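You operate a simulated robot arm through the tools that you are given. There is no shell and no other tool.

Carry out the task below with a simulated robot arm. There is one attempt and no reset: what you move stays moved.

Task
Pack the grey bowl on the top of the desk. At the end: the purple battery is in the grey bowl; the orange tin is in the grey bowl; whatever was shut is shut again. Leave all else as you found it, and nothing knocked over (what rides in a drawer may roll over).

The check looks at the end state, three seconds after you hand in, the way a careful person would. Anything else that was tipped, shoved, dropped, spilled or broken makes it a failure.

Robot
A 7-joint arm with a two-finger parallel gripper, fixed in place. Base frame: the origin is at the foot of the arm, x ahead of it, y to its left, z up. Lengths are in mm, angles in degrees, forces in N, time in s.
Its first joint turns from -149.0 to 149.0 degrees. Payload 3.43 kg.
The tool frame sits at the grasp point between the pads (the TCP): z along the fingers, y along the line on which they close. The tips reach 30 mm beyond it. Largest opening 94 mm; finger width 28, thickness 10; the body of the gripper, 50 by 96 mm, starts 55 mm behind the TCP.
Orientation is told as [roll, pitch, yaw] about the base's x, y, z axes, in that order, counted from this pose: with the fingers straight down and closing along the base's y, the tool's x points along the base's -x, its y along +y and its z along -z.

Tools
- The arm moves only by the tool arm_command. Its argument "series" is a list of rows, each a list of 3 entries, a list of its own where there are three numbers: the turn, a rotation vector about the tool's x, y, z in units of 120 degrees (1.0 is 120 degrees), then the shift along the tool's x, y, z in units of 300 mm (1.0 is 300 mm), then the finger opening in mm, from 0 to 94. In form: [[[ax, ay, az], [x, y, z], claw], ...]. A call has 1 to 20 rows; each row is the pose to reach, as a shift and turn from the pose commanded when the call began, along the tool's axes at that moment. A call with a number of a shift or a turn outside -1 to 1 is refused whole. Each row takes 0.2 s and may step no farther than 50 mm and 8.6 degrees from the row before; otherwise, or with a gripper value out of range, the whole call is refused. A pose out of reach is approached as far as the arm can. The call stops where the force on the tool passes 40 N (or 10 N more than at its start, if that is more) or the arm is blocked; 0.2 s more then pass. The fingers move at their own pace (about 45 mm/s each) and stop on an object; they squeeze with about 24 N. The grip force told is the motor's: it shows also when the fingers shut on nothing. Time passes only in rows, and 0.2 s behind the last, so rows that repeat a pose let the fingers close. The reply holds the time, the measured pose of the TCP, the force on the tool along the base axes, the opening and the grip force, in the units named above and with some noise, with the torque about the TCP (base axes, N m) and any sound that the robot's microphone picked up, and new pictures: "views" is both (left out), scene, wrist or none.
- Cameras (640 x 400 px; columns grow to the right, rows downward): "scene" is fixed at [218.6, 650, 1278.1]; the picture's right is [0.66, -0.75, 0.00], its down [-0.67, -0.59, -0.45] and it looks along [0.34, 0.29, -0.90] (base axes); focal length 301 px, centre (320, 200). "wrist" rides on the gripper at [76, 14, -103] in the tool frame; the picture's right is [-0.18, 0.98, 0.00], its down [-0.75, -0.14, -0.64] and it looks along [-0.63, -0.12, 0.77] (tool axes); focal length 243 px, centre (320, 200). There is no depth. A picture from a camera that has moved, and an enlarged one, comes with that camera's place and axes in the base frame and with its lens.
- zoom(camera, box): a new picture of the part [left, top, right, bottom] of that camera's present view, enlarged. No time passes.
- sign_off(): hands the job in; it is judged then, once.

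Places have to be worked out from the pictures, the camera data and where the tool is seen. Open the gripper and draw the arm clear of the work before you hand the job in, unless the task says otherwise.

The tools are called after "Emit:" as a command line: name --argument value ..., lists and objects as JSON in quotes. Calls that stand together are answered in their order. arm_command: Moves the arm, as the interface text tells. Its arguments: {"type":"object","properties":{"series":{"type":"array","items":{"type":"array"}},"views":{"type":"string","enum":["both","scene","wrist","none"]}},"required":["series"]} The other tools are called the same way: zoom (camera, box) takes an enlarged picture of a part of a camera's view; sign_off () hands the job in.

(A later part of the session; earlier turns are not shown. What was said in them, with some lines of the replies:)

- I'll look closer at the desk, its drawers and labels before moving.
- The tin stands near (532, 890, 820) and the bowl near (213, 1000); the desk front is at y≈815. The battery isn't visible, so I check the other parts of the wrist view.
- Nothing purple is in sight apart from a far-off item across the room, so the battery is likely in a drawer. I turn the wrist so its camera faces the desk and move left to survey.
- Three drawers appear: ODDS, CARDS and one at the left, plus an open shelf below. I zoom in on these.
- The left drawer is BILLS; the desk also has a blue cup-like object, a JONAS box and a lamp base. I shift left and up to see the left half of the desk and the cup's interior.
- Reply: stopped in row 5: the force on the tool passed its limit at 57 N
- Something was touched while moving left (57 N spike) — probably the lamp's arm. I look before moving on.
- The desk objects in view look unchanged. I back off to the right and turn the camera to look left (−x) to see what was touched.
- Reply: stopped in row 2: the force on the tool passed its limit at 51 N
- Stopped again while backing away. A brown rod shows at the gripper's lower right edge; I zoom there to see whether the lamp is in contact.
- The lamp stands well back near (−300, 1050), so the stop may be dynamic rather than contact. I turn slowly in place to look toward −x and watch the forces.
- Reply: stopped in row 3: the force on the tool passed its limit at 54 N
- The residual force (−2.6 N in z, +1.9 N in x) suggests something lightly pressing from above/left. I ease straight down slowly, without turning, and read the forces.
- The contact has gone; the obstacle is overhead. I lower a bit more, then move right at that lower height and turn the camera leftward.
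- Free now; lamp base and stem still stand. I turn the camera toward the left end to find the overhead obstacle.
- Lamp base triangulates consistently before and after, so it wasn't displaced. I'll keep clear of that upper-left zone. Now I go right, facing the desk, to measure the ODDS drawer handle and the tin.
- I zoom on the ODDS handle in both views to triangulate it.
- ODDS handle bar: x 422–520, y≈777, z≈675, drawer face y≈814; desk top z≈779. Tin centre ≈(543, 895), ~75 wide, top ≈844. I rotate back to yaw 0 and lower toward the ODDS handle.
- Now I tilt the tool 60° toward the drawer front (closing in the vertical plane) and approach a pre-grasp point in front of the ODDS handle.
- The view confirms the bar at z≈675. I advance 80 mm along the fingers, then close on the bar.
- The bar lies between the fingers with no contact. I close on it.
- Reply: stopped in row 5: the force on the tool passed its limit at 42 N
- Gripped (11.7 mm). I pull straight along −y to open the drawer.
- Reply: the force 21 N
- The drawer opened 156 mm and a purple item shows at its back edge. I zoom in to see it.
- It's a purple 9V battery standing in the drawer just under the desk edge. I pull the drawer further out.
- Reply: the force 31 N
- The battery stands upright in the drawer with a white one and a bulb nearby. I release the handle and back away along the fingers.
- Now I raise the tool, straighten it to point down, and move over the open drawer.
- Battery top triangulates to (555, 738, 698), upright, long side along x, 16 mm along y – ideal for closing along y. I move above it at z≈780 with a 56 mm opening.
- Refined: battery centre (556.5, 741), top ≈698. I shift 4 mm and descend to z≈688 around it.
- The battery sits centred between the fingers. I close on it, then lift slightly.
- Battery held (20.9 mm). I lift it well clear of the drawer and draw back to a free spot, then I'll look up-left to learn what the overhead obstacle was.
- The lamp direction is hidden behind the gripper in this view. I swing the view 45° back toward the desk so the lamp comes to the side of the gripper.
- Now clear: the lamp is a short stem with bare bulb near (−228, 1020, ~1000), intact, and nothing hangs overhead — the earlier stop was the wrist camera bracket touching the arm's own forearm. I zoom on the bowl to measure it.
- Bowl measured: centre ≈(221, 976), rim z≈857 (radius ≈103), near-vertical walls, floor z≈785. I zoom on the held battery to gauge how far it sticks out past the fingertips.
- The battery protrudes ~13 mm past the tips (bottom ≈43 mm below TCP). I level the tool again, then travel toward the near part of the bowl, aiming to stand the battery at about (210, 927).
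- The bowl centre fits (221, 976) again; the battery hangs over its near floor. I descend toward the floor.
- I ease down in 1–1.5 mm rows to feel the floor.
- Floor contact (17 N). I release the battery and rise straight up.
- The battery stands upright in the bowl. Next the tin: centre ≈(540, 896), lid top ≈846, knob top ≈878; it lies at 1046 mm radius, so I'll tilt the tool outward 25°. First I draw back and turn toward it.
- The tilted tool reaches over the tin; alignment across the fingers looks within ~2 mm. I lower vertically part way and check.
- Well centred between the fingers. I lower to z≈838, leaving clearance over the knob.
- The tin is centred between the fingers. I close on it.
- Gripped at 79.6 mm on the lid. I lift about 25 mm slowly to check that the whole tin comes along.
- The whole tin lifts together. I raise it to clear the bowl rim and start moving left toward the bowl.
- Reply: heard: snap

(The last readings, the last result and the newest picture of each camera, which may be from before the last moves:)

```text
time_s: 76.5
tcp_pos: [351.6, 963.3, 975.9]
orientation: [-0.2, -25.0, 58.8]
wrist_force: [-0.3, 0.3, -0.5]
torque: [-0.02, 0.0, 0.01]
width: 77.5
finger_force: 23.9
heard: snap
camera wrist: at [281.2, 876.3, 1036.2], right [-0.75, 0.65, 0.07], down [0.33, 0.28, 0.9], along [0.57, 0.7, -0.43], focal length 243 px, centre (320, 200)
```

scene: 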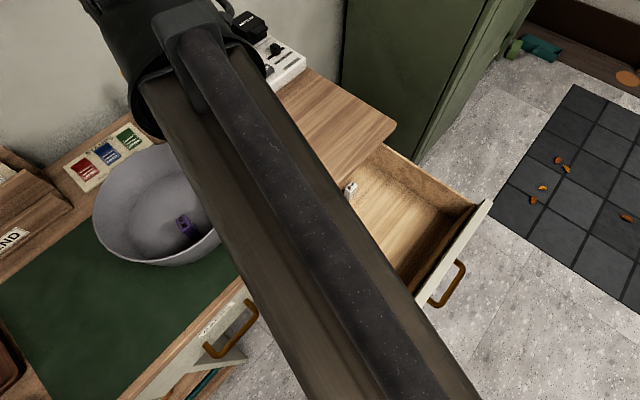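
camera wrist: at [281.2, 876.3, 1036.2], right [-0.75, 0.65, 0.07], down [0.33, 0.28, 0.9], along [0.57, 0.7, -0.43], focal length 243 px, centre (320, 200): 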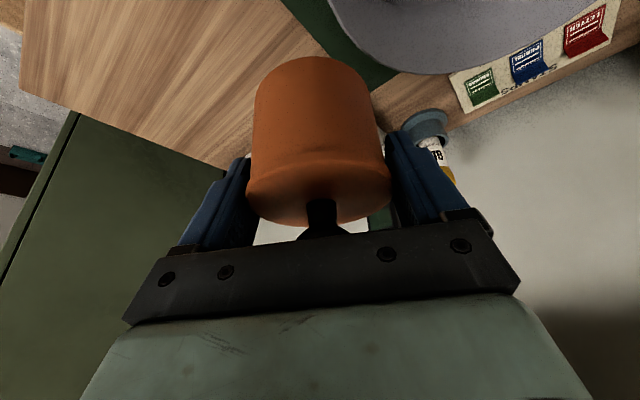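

A "snap" was heard and the width fell from 79.7 to 77.5. I hold still and inspect the tin in the grip.

Emit:
zoom --camera "wrist" --box '[180, 40, 460, 260]'

Emit:
zoom --camera "scene" --box '[80, 0, 320, 200]'

Emit:
zoom --camera "scene" --box '[300, 130, 500, 340]'

```text
1.82 times, centred on (320, 150) of wrist
camera zoom: at [281.2, 876.3, 1036.2], right [-0.75, 0.65, 0.07], down [0.33, 0.28, 0.9], along [0.57, 0.7, -0.43], focal length 441 px, centre (320, 291)
```

zoom: 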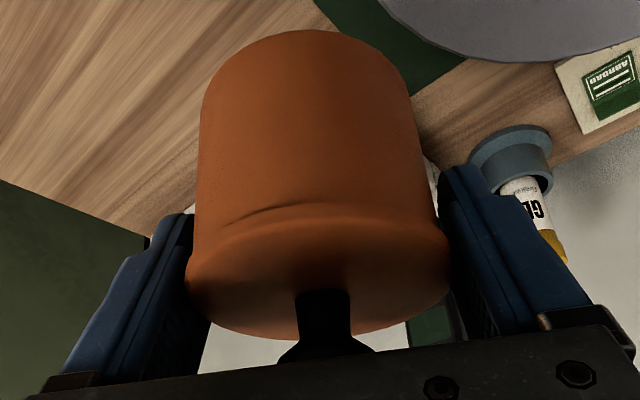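

```text
2.00 times, centred on (200, 100) of scene
camera zoom: at [218.6, 650.0, 1278.1], right [0.66, -0.75, 0.0], down [-0.67, -0.59, -0.45], along [0.34, 0.29, -0.9], focal length 602 px, centre (560, 400)
```

zoom: 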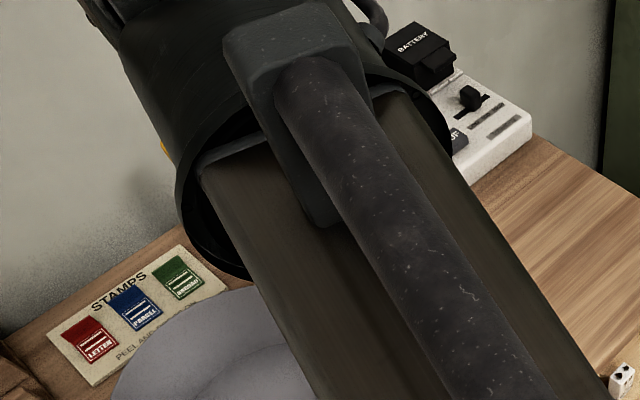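

```text
1.90 times, centred on (400, 235) of scene
camera zoom: at [218.6, 650.0, 1278.1], right [0.66, -0.75, 0.0], down [-0.67, -0.59, -0.45], along [0.34, 0.29, -0.9], focal length 574 px, centre (168, 133)
```

zoom: 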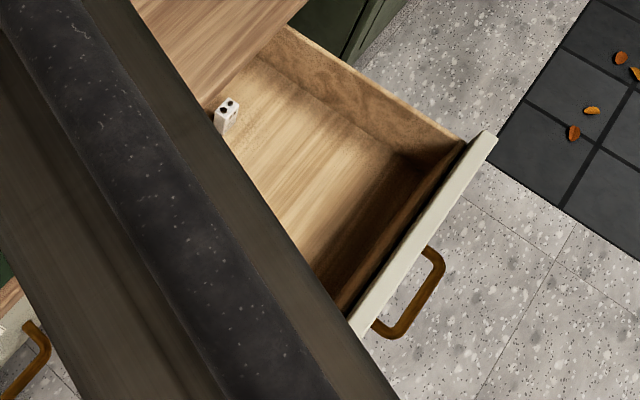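

The tin looks whole and steady, so likely the pads settled on the lid. I continue gently over the bowl, turning with the bowl's bearing.

Emit:
arm_command --series '[[[-0.006, 0, -0.013], [0.006, 0.035, -0.003], 60], [[-0.014, 0, -0.03], [0.014, 0.085, -0.007], 60], [[-0.022, 0, -0.047], [0.023, 0.135, -0.011], 60], [[-0.03, 0, -0.064], [0.032, 0.185, -0.015], 60], [[-0.038, 0, -0.082], [0.041, 0.235, -0.019], 60], [[-0.046, 0, -0.099], [0.05, 0.285, -0.023], 60], [[-0.053, 0, -0.114], [0.058, 0.335, -0.027], 60], [[-0.06, 0, -0.129], [0.066, 0.385, -0.031], 60], [[-0.0648, 0, -0.139], [0.0746, 0.43, -0.0348], 60]]'

```text
time_s: 78.5
tcp_pos: [229.1, 1010.5, 975.6]
orientation: [-0.1, -25.0, 77.4]
wrist_force: [0.0, -0.1, -0.1]
torque: [0.0, 0.01, -0.01]
width: 77.8
finger_force: 24.0
camera wrist: at [190.7, 903.9, 1035.7], right [-0.92, 0.38, 0.08], down [0.23, 0.37, 0.9], along [0.31, 0.85, -0.43], focal length 243 px, centre (320, 200)
```

scene: 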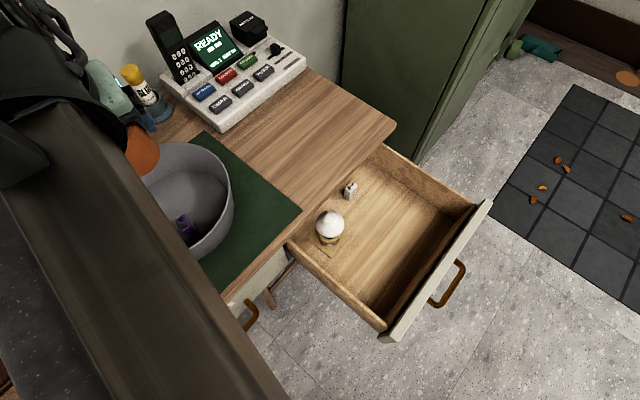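
wrist: 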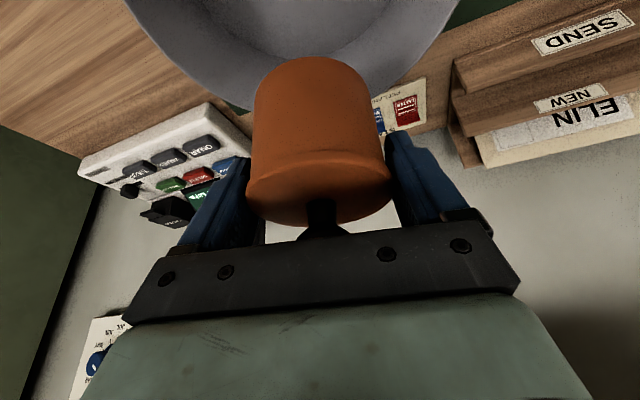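

Over the bowl as planned. I lower straight down to just above the floor.

Emit:
arm_command --series '[[[0, 0, 0], [0.02, 0, 0.043], 60], [[0, 0, 0], [0.045, 0, 0.096], 60], [[0, 0, 0], [0.07, 0, 0.15], 60], [[0, 0, 0], [0.095, 0, 0.204], 60], [[0, 0, 0], [0.12, 0, 0.257], 60], [[0, 0, 0], [0.142, 0, 0.304], 60], [[0, 0, 0], [0.16, 0, 0.343], 60], [[0, 0, 0], [0.1727, 0, 0.3703], 60]]'

```text
time_s: 80.3
tcp_pos: [229.3, 1010.4, 852.4]
orientation: [-0.1, -24.9, 77.3]
wrist_force: [-0.3, -0.2, -0.5]
torque: [-0.02, -0.02, -0.03]
width: 77.6
finger_force: 23.5
camera wrist: at [190.9, 904.0, 912.9], right [-0.92, 0.38, 0.08], down [0.23, 0.37, 0.9], along [0.31, 0.85, -0.43], focal length 243 px, centre (320, 200)
```

scene: 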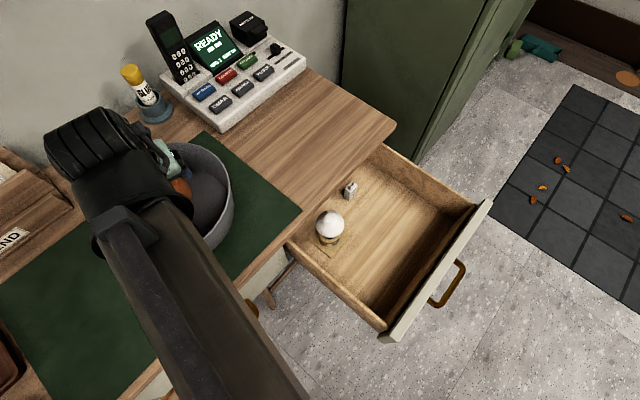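
wrist: 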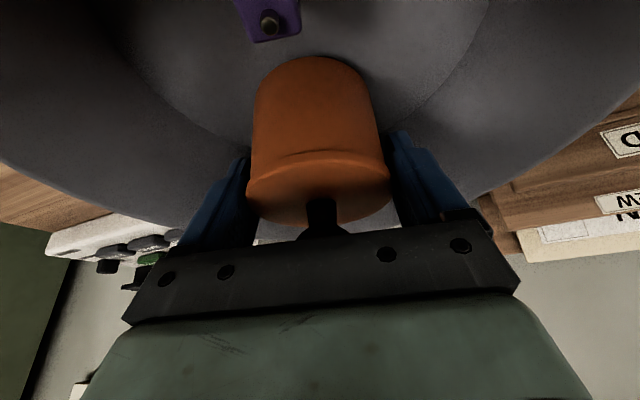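

The tin is inside the bowl, battery standing clear. I feel for the floor in small steps.

Emit:
arm_command --series '[[[0, 0, 0], [0.0021, 0, 0.0045], 60], [[0, 0, 0], [0.0042, 0, 0.009], 60]]' --views "none"

Emit:
arm_command --series '[[[0, 0, 0], [0.0021, 0, 0.0045], 60], [[0, 0, 0], [0.0035, 0, 0.0075], 60]]' --views "none"

```text
time_s: 80.9
tcp_pos: [229.4, 1009.2, 847.2]
orientation: [-0.1, -25.0, 77.3]
wrist_force: [-0.2, 0.4, -0.2]
torque: [0.01, 0.01, -0.04]
width: 77.7
finger_force: 23.5
```

```text
time_s: 81.5
tcp_pos: [228.5, 1011.2, 847.2]
orientation: [-0.2, -25.0, 77.2]
wrist_force: [-1.5, -4.1, 13.3]
torque: [-0.2, 0.09, -0.13]
width: 78.0
finger_force: 24.0
```

The tin has touched the floor (13 N). I open just enough to free it and rise straight up.

Emit:
arm_command --series '[[[0, 0, 0], [-0.001, 0, -0.002], 80], [[0, 0, 0], [-0.0014, 0, -0.003], 84], [[0, 0, 0], [-0.0014, 0, -0.003], 88], [[0, 0, 0], [-0.0014, 0, -0.003], 88], [[0, 0, 0], [-0.0014, 0, -0.003], 88]]' --views "wrist"

```text
time_s: 82.7
tcp_pos: [229.3, 1011.2, 847.9]
orientation: [-0.1, -24.9, 77.3]
wrist_force: [-0.2, 0.5, 0.2]
torque: [0.01, -0.01, 0.02]
width: 87.6
finger_force: 0.0
heard: snap
camera wrist: at [191.0, 904.2, 908.1], right [-0.92, 0.38, 0.08], down [0.23, 0.37, 0.9], along [0.31, 0.85, -0.43], focal length 243 px, centre (320, 200)
```

wrist: 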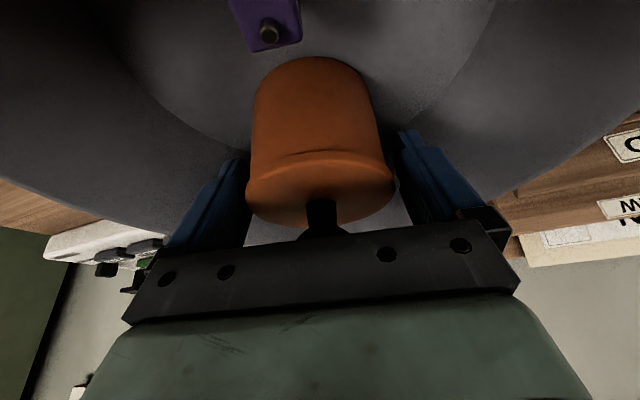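

Emit:
arm_command --series '[[[0, 0, 0], [-0.009, 0, -0.02], 88], [[0, 0, 0], [-0.021, 0, -0.045], 90], [[0, 0, 0], [-0.038, 0, -0.08], 92], [[0, 0, 0], [-0.061, 0, -0.13], 94], [[0, 0, 0], [-0.089, 0, -0.19], 94], [[0, 0, 0], [-0.117, 0, -0.25], 94], [[0, 0, 0], [-0.145, 0, -0.31], 94], [[0, 0, 0], [-0.164, 0, -0.35], 94]]'

```text
time_s: 84.5
tcp_pos: [229.1, 1011.4, 963.4]
orientation: [-0.2, -24.8, 77.3]
wrist_force: [-0.2, -0.2, -0.7]
torque: [-0.01, 0.0, 0.01]
width: 94.0
finger_force: 0.1
camera wrist: at [191.0, 905.3, 1024.8], right [-0.92, 0.38, 0.08], down [0.23, 0.37, 0.9], along [0.31, 0.85, -0.43], focal length 243 px, centre (320, 200)
```

scene: 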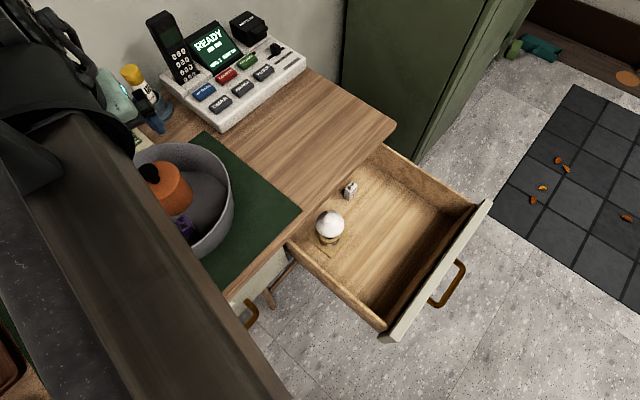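
wrist: 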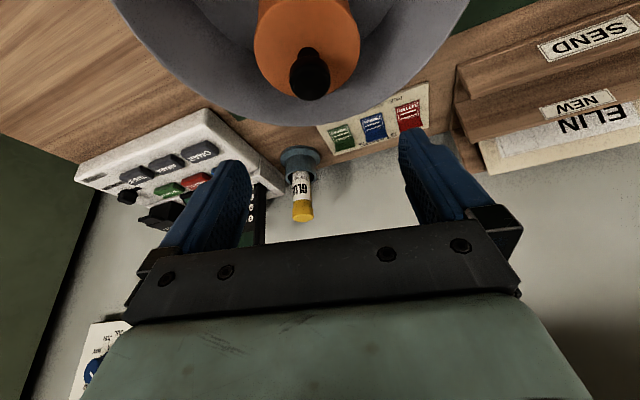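

Both items are in the bowl, standing. I draw back from the bowl, levelling the tool as I go.

Emit:
arm_command --series '[[[0, 0.0, 0], [0.03, -0.024, -0.012], 94], [[0, 0.0, 0], [0.08, -0.06, -0.03], 94], [[0, 0.0, 0], [0.13, -0.1, -0.05], 94], [[0, 0.01, 0], [0.18, -0.14, -0.07], 94], [[0, 0.02, 0], [0.23, -0.18, -0.09], 94], [[0, 0.04, 0], [0.28, -0.22, -0.11], 94], [[0, 0.06, 0], [0.33, -0.26, -0.13], 94], [[0, 0.08, 0], [0.38, -0.3, -0.15], 94], [[0, 0.1, 0], [0.43, -0.34, -0.17], 94], [[0, 0.12, 0], [0.48, -0.385, -0.19], 94], [[0, 0.14, 0], [0.53, -0.43, -0.21], 94], [[0, 0.16, 0], [0.58, -0.47, -0.23], 94], [[0, 0.18, 0], [0.63, -0.51, -0.253], 94], [[0, 0.2, 0], [0.68, -0.55, -0.273], 94], [[0, 0.207, 0], [0.73, -0.595, -0.293], 94], [[0, 0.207, 0], [0.789, -0.639, -0.317], 94]]'

```text
time_s: 87.9
tcp_pos: [359.6, 719.3, 951.4]
orientation: [-0.1, 0.0, 77.2]
wrist_force: [-0.1, 0.0, 1.4]
torque: [0.04, 0.01, -0.02]
width: 93.9
finger_force: 0.0
camera wrist: at [329.3, 647.8, 1053.4], right [-0.92, 0.4, 0.0], down [0.3, 0.7, 0.64], along [0.26, 0.59, -0.77], focal length 243 px, centre (320, 200)
```

scene: 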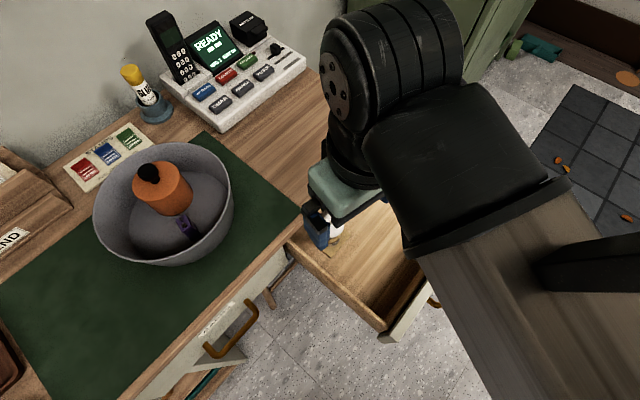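
wrist: 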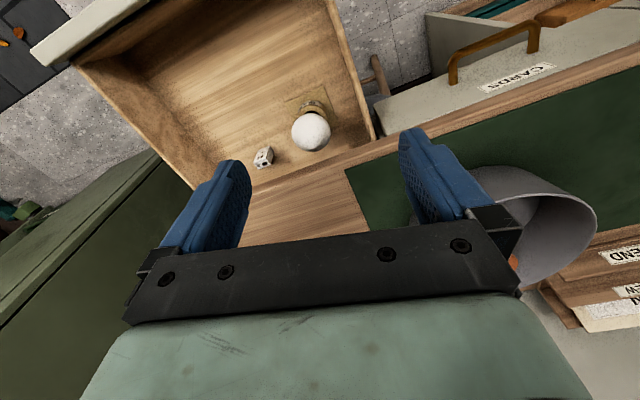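

The bowl holds both and hasn't shifted. Now back to yaw 0 in front of the open drawer.

Emit:
arm_command --series '[[[0, 0, 0.04], [0.045, -0.036, 0.005], 94], [[0, 0, 0.09], [0.09, -0.073, 0.01], 94], [[0, 0, 0.135], [0.135, -0.11, 0.015], 80], [[0, 0, 0.18], [0.18, -0.146, 0.02], 70], [[0, 0, 0.23], [0.226, -0.183, 0.025], 60], [[0, 0, 0.276], [0.271, -0.22, 0.03], 50], [[0, 0, 0.322], [0.316, -0.256, 0.035], 40], [[0, 0, 0.368], [0.361, -0.293, 0.04], 40], [[0, 0, 0.414], [0.406, -0.33, 0.045], 40], [[0, 0, 0.46], [0.451, -0.366, 0.05], 40], [[0, 0, 0.506], [0.497, -0.403, 0.055], 40], [[0, 0, 0.552], [0.542, -0.44, 0.06], 40], [[0, 0, 0.598], [0.587, -0.476, 0.065], 40], [[0, 0, 0.643], [0.632, -0.513, 0.07], 40]]' --views "none"

```text
time_s: 90.9
tcp_pos: [466.7, 501.5, 927.1]
orientation: [0.0, -0.1, -0.2]
wrist_force: [-0.2, -0.3, -0.6]
torque: [0.01, -0.01, -0.01]
width: 40.0
finger_force: 0.1
```

Emit:
arm_command --series '[[[-0.05, 0, 0], [0, -0.02, 0.05], 40], [[-0.11, 0, 0], [0, -0.04, 0.1], 40], [[-0.17, 0, 0], [0, -0.06, 0.16], 40], [[-0.23, 0, 0], [0, -0.08, 0.22], 40], [[-0.29, 0, 0], [0, -0.1, 0.28], 40], [[-0.35, 0, 0], [0, -0.12, 0.34], 40], [[-0.4, 0, 0], [0, -0.14, 0.4], 40], [[-0.45, 0, 0], [0, -0.155, 0.46], 40], [[-0.5017, 0, 0], [0, -0.17, 0.52], 40], [[-0.5017, 0, 0], [0, -0.183, 0.58], 40], [[-0.5017, 0, 0], [0, -0.183, 0.64], 40], [[-0.5017, 0, 0], [0, -0.183, 0.683], 40]]'

```text
time_s: 93.5
tcp_pos: [467.6, 444.9, 723.2]
orientation: [60.2, -0.1, 0.0]
wrist_force: [-0.7, -0.2, -1.3]
torque: [0.02, 0.03, 0.02]
width: 40.0
finger_force: 0.1
camera wrist: at [392.0, 364.3, 787.2], right [0.18, 0.49, 0.85], down [0.75, -0.63, 0.2], along [0.63, 0.61, -0.48], focal length 243 px, centre (320, 200)
```

scene: 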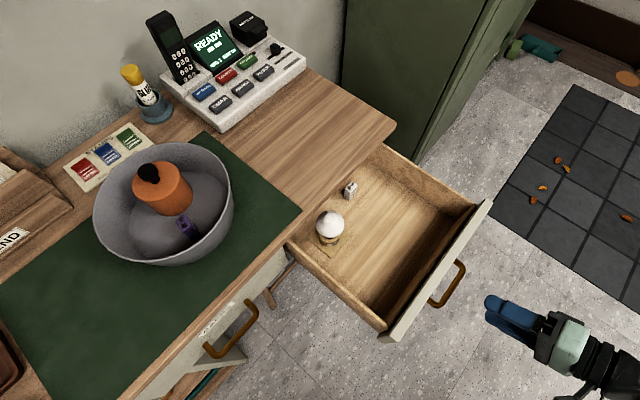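
wrist: 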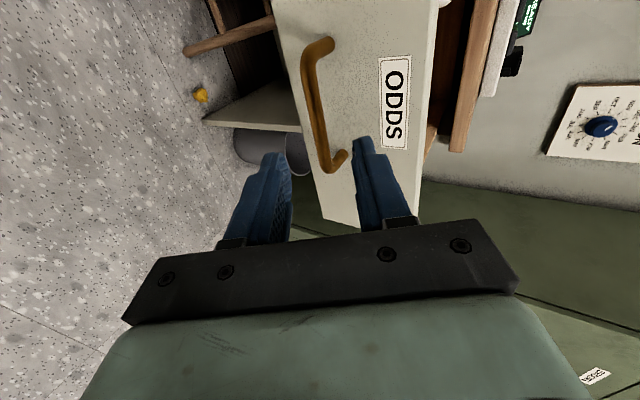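

Same alignment as the first grasp. I advance onto the bar and close.

Emit:
arm_command --series '[[[0, 0, 0], [0, 0, 0.05], 40], [[0, 0, 0], [0, 0, 0.1], 40], [[0, 0, 0], [0, 0, 0.15], 40], [[0, 0, 0], [0, -0.002, 0.2], 40], [[0, 0, 0], [0, -0.003, 0.24], 40], [[0, 0, 0], [0, -0.003, 0.2717], 40], [[0, 0, 0], [0, -0.003, 0.2717], 30], [[0, 0, 0], [0, -0.003, 0.2717], 18], [[0, 0, 0], [0, -0.003, 0.2717], 6], [[0, 0, 0], [0, -0.003, 0.2717], 4], [[0, 0, 0], [0, -0.003, 0.2717], 4]]' --views "wrist"

```text
time_s: 95.9
tcp_pos: [467.1, 516.2, 681.5]
orientation: [60.1, -0.2, 0.1]
wrist_force: [-4.3, -2.2, -19.9]
torque: [-0.23, -0.78, -0.29]
width: 11.8
finger_force: 45.2
camera wrist: at [392.0, 434.1, 745.5], right [0.18, 0.49, 0.85], down [0.75, -0.63, 0.2], along [0.63, 0.61, -0.48], focal length 243 px, centre (320, 200)
```

wrist: 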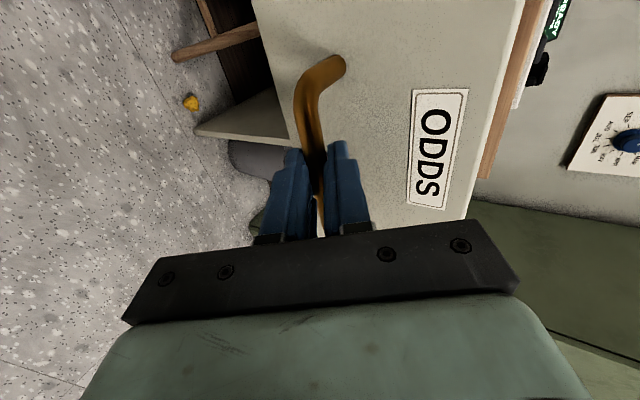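

Gripped. I push the drawer back in along +y, slowing at the end.

Emit:
arm_command --series '[[[0, 0, 0], [0.0, 0.005, 0.014], 4], [[0, 0, 0], [0.0, 0.024, 0.047], 4], [[0, 0, 0], [0.0, 0.046, 0.085], 4], [[0, 0, 0], [0.0, 0.07, 0.127], 4], [[0, 0, 0], [0.0, 0.094, 0.169], 4], [[0, 0, 0], [0.0, 0.118, 0.211], 4], [[0, 0, 0], [0.0, 0.142, 0.253], 4], [[0, 0, 0], [0.0, 0.166, 0.295], 4], [[0, 0, 0], [0.0, 0.19, 0.337], 4], [[0, 0, 0], [0.0, 0.214, 0.379], 4], [[0, 0, 0], [0.0, 0.238, 0.421], 4], [[0, 0, 0], [0.0, 0.262, 0.463], 4], [[0, 0, 0], [0.0, 0.286, 0.505], 4], [[0, 0, 0], [0.0, 0.31, 0.547], 4], [[0, 0, 0], [0.0, 0.334, 0.589], 4], [[0, 0, 0], [0.0, 0.356, 0.627], 4], [[0, 0, 0], [0.0, 0.376, 0.662], 4], [[0, 0, 0], [0.0, 0.391, 0.688], 4], [[0, 0, 0], [0.0, 0.4, 0.704], 4], [[0, 0, 0], [0.0, 0.405, 0.713], 4]]'

```text
time_s: 100.1
tcp_pos: [468.2, 763.1, 682.6]
orientation: [60.1, -0.1, 0.1]
wrist_force: [-8.5, -1.1, -27.3]
torque: [-0.36, -0.31, 0.61]
width: 11.7
finger_force: 45.0
camera wrist: at [392.2, 680.7, 745.6], right [0.18, 0.49, 0.85], down [0.75, -0.63, 0.2], along [0.63, 0.61, -0.48], focal length 243 px, centre (320, 200)
```

scene: 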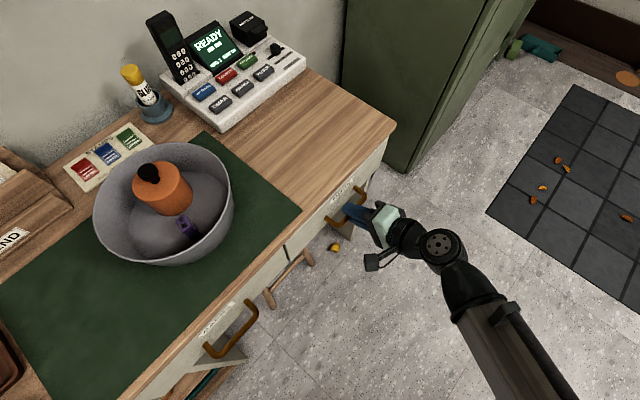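
wrist: 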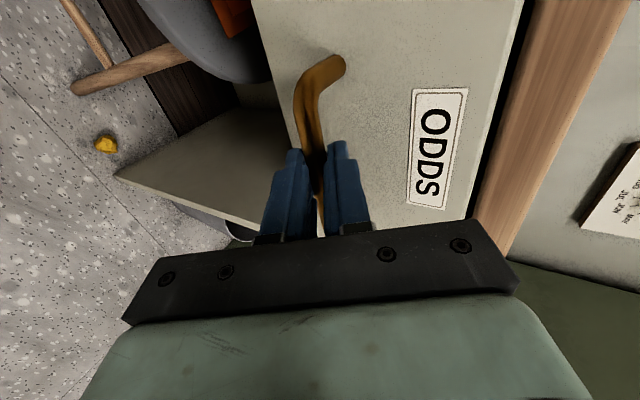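

Almost in. I push a few more millimetres to feel the end stop.

Emit:
arm_command --series '[[[0, 0, 0], [0, 0.003, 0.0058], 4], [[0, 0, 0], [0, 0.005, 0.01], 4], [[0, 0, 0], [0, 0.007, 0.0145], 4]]' --views "none"

```text
time_s: 100.9
tcp_pos: [468.0, 766.1, 682.2]
orientation: [60.1, -0.2, 0.1]
wrist_force: [-8.6, -27.5, -20.0]
torque: [-0.5, 0.0, 1.05]
width: 11.8
finger_force: 45.1
```

The end stop is reached (−27 N in y): the drawer is shut. I release and back off.

Emit:
arm_command --series '[[[0, 0, 0], [0, -0.003, -0.007], 12], [[0, 0, 0], [0, -0.003, -0.007], 24], [[0, 0, 0], [0, -0.003, -0.007], 36], [[0, 0, 0], [0, -0.003, -0.007], 40], [[0, 0, 0], [0, -0.003, -0.007], 40], [[0, 0, 0], [0, -0.003, -0.04], 40], [[0, 0, 0], [0, -0.003, -0.09], 40], [[0, 0, 0], [0, -0.003, -0.15], 40], [[0, 0, 0], [0, -0.003, -0.22], 40], [[0, 0, 0], [0, -0.003, -0.3], 40], [[0, 0, 0], [0, -0.003, -0.38], 40], [[0, 0, 0], [0, -0.003, -0.46], 40], [[0, 0, 0], [0, -0.003, -0.54], 40]]'

```text
time_s: 103.7
tcp_pos: [467.8, 624.9, 763.6]
orientation: [60.2, -0.1, 0.0]
wrist_force: [0.0, -0.1, -0.2]
torque: [0.0, 0.01, 0.0]
width: 40.0
finger_force: 0.0
camera wrist: at [392.1, 542.9, 826.2], right [0.18, 0.49, 0.85], down [0.75, -0.63, 0.2], along [0.63, 0.61, -0.48], focal length 243 px, centre (320, 200)
```

scene: 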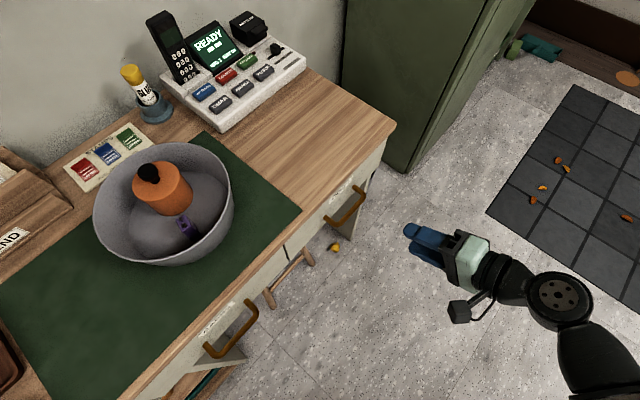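
wrist: 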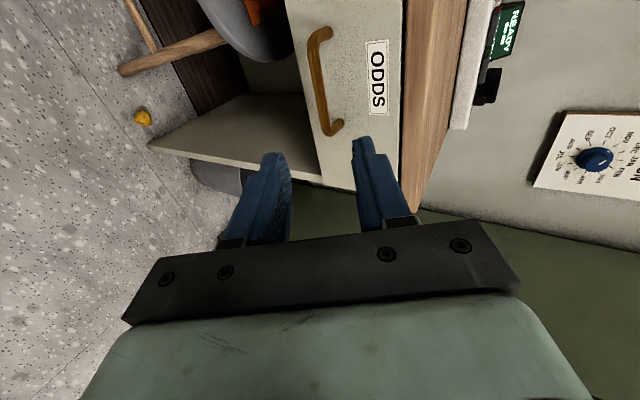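

I verify the drawer, bowl contents and desktop in close-up.

Emit:
zoom --camera "scene" --box '[80, 130, 250, 280]'

Emit:
zoom --camera "scene" --box '[200, 100, 420, 340]'

Emit:
zoom --camera "scene" --box '[60, 0, 400, 212]'

```text
2.67 times, centred on (165, 205) of scene
camera zoom: at [218.6, 650.0, 1278.1], right [0.66, -0.75, 0.0], down [-0.67, -0.59, -0.45], along [0.34, 0.29, -0.9], focal length 803 px, centre (733, 187)
```

zoom: 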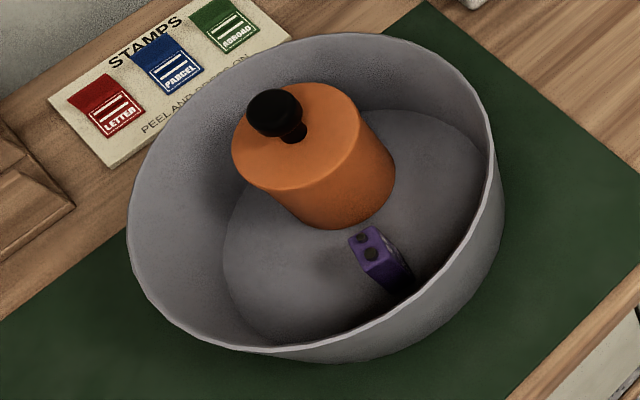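

```text
1.67 times, centred on (310, 220) of scene
camera zoom: at [218.6, 650.0, 1278.1], right [0.66, -0.75, 0.0], down [-0.67, -0.59, -0.45], along [0.34, 0.29, -0.9], focal length 502 px, centre (337, 167)
```

zoom: 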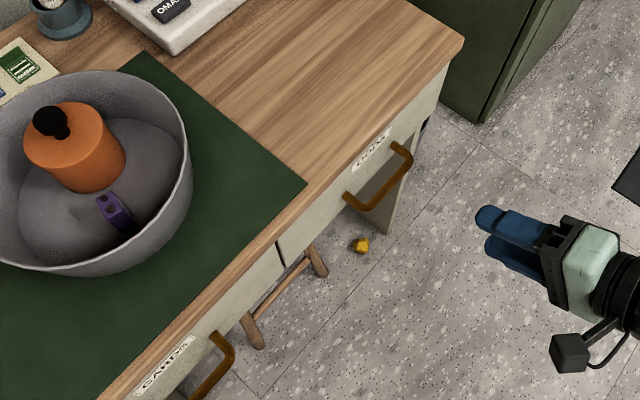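

```text
1.88 times, centred on (230, 106) of scene
camera zoom: at [218.6, 650.0, 1278.1], right [0.66, -0.75, 0.0], down [-0.67, -0.59, -0.45], along [0.34, 0.29, -0.9], focal length 567 px, centre (489, 377)
```

zoom: 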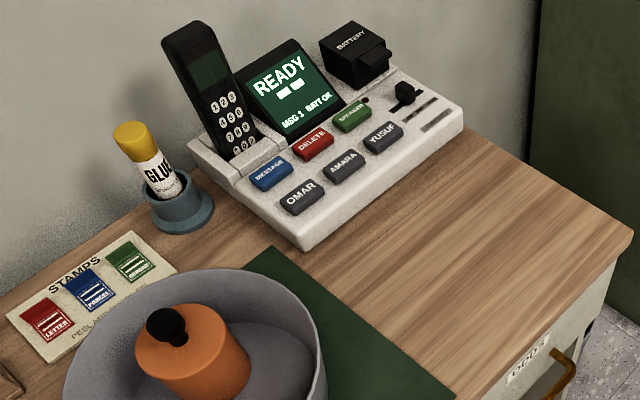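

Everything is in place: tin and battery upright in the bowl, drawer flush, desktop unchanged. I raise and level the arm clear with the gripper open.

Emit:
arm_command --series '[[[0, 0, 0], [0, 0.05, -0.06], 50], [[0.062, 0, 0], [0, 0.11, -0.12], 70], [[0.125, 0, 0], [0, 0.17, -0.18], 94], [[0.187, 0, 0], [0, 0.23, -0.24], 94], [[0.25, 0, 0], [0, 0.29, -0.3], 94], [[0.312, 0, 0], [0, 0.35, -0.35], 94], [[0.375, 0, 0], [0, 0.41, -0.4], 94], [[0.437, 0, 0], [0, 0.47, -0.44], 94], [[0.502, 0, 0], [0, 0.52, -0.47], 94], [[0.502, 0, 0], [0, 0.52, -0.47], 94]]'

```text
time_s: 105.9
tcp_pos: [467.7, 582.7, 967.0]
orientation: [-0.2, -0.1, 0.1]
wrist_force: [-0.2, -0.4, -0.3]
torque: [0.02, 0.01, 0.0]
width: 94.1
finger_force: 0.0
camera wrist: at [391.8, 596.1, 1069.4], right [0.18, 0.98, 0.0], down [0.75, -0.14, 0.64], along [0.63, -0.12, -0.77], focal length 243 px, centre (320, 200)
```

scene: 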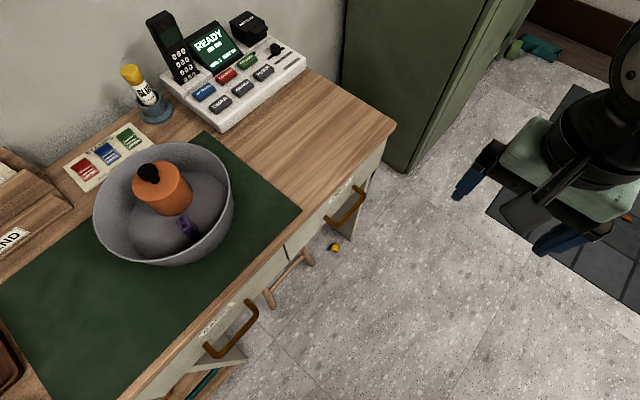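
wrist: 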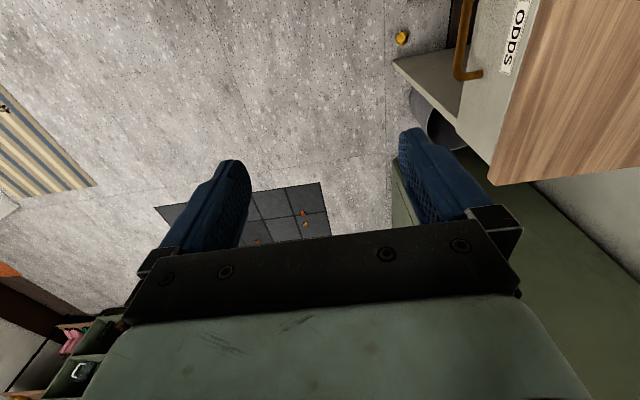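

The arm is clear, the gripper open, the drawer shut, and both items rest in the bowl. I hand the job in.

Emit:
sign_off

```text
The job is handed in.
```

The purple battery and the orange tin are both standing upright in the grey bowl, and the job is handed in. The battery was in the ODDS drawer, which I opened and pushed shut again until it hit its end stop. The other two drawers (CARDS and BILLS) were never opened.

In the last camera views the bowl had not shifted and the rest of the desktop in view looked unchanged. The white battery and the bulb were still upright in the drawer just before I shut it. The arm is clear of the desk with the gripper open.

Two things happened along the way:

- **Force stops early on:** while I was surveying the desk, the arm stopped three times on a force spike (51–57 N). I first suspected the lamp, but it was intact. The likely cause is the wrist camera bracket touching the arm's own forearm. Nothing looked moved.
- **Snap sounds with the tin:** the microphone picked up a snap while I carried the tin and another when I let go of it. The grip narrowed about 2 mm at the first one. The tin and its lid look whole in the final close-up, but I could not tell what made the sound.
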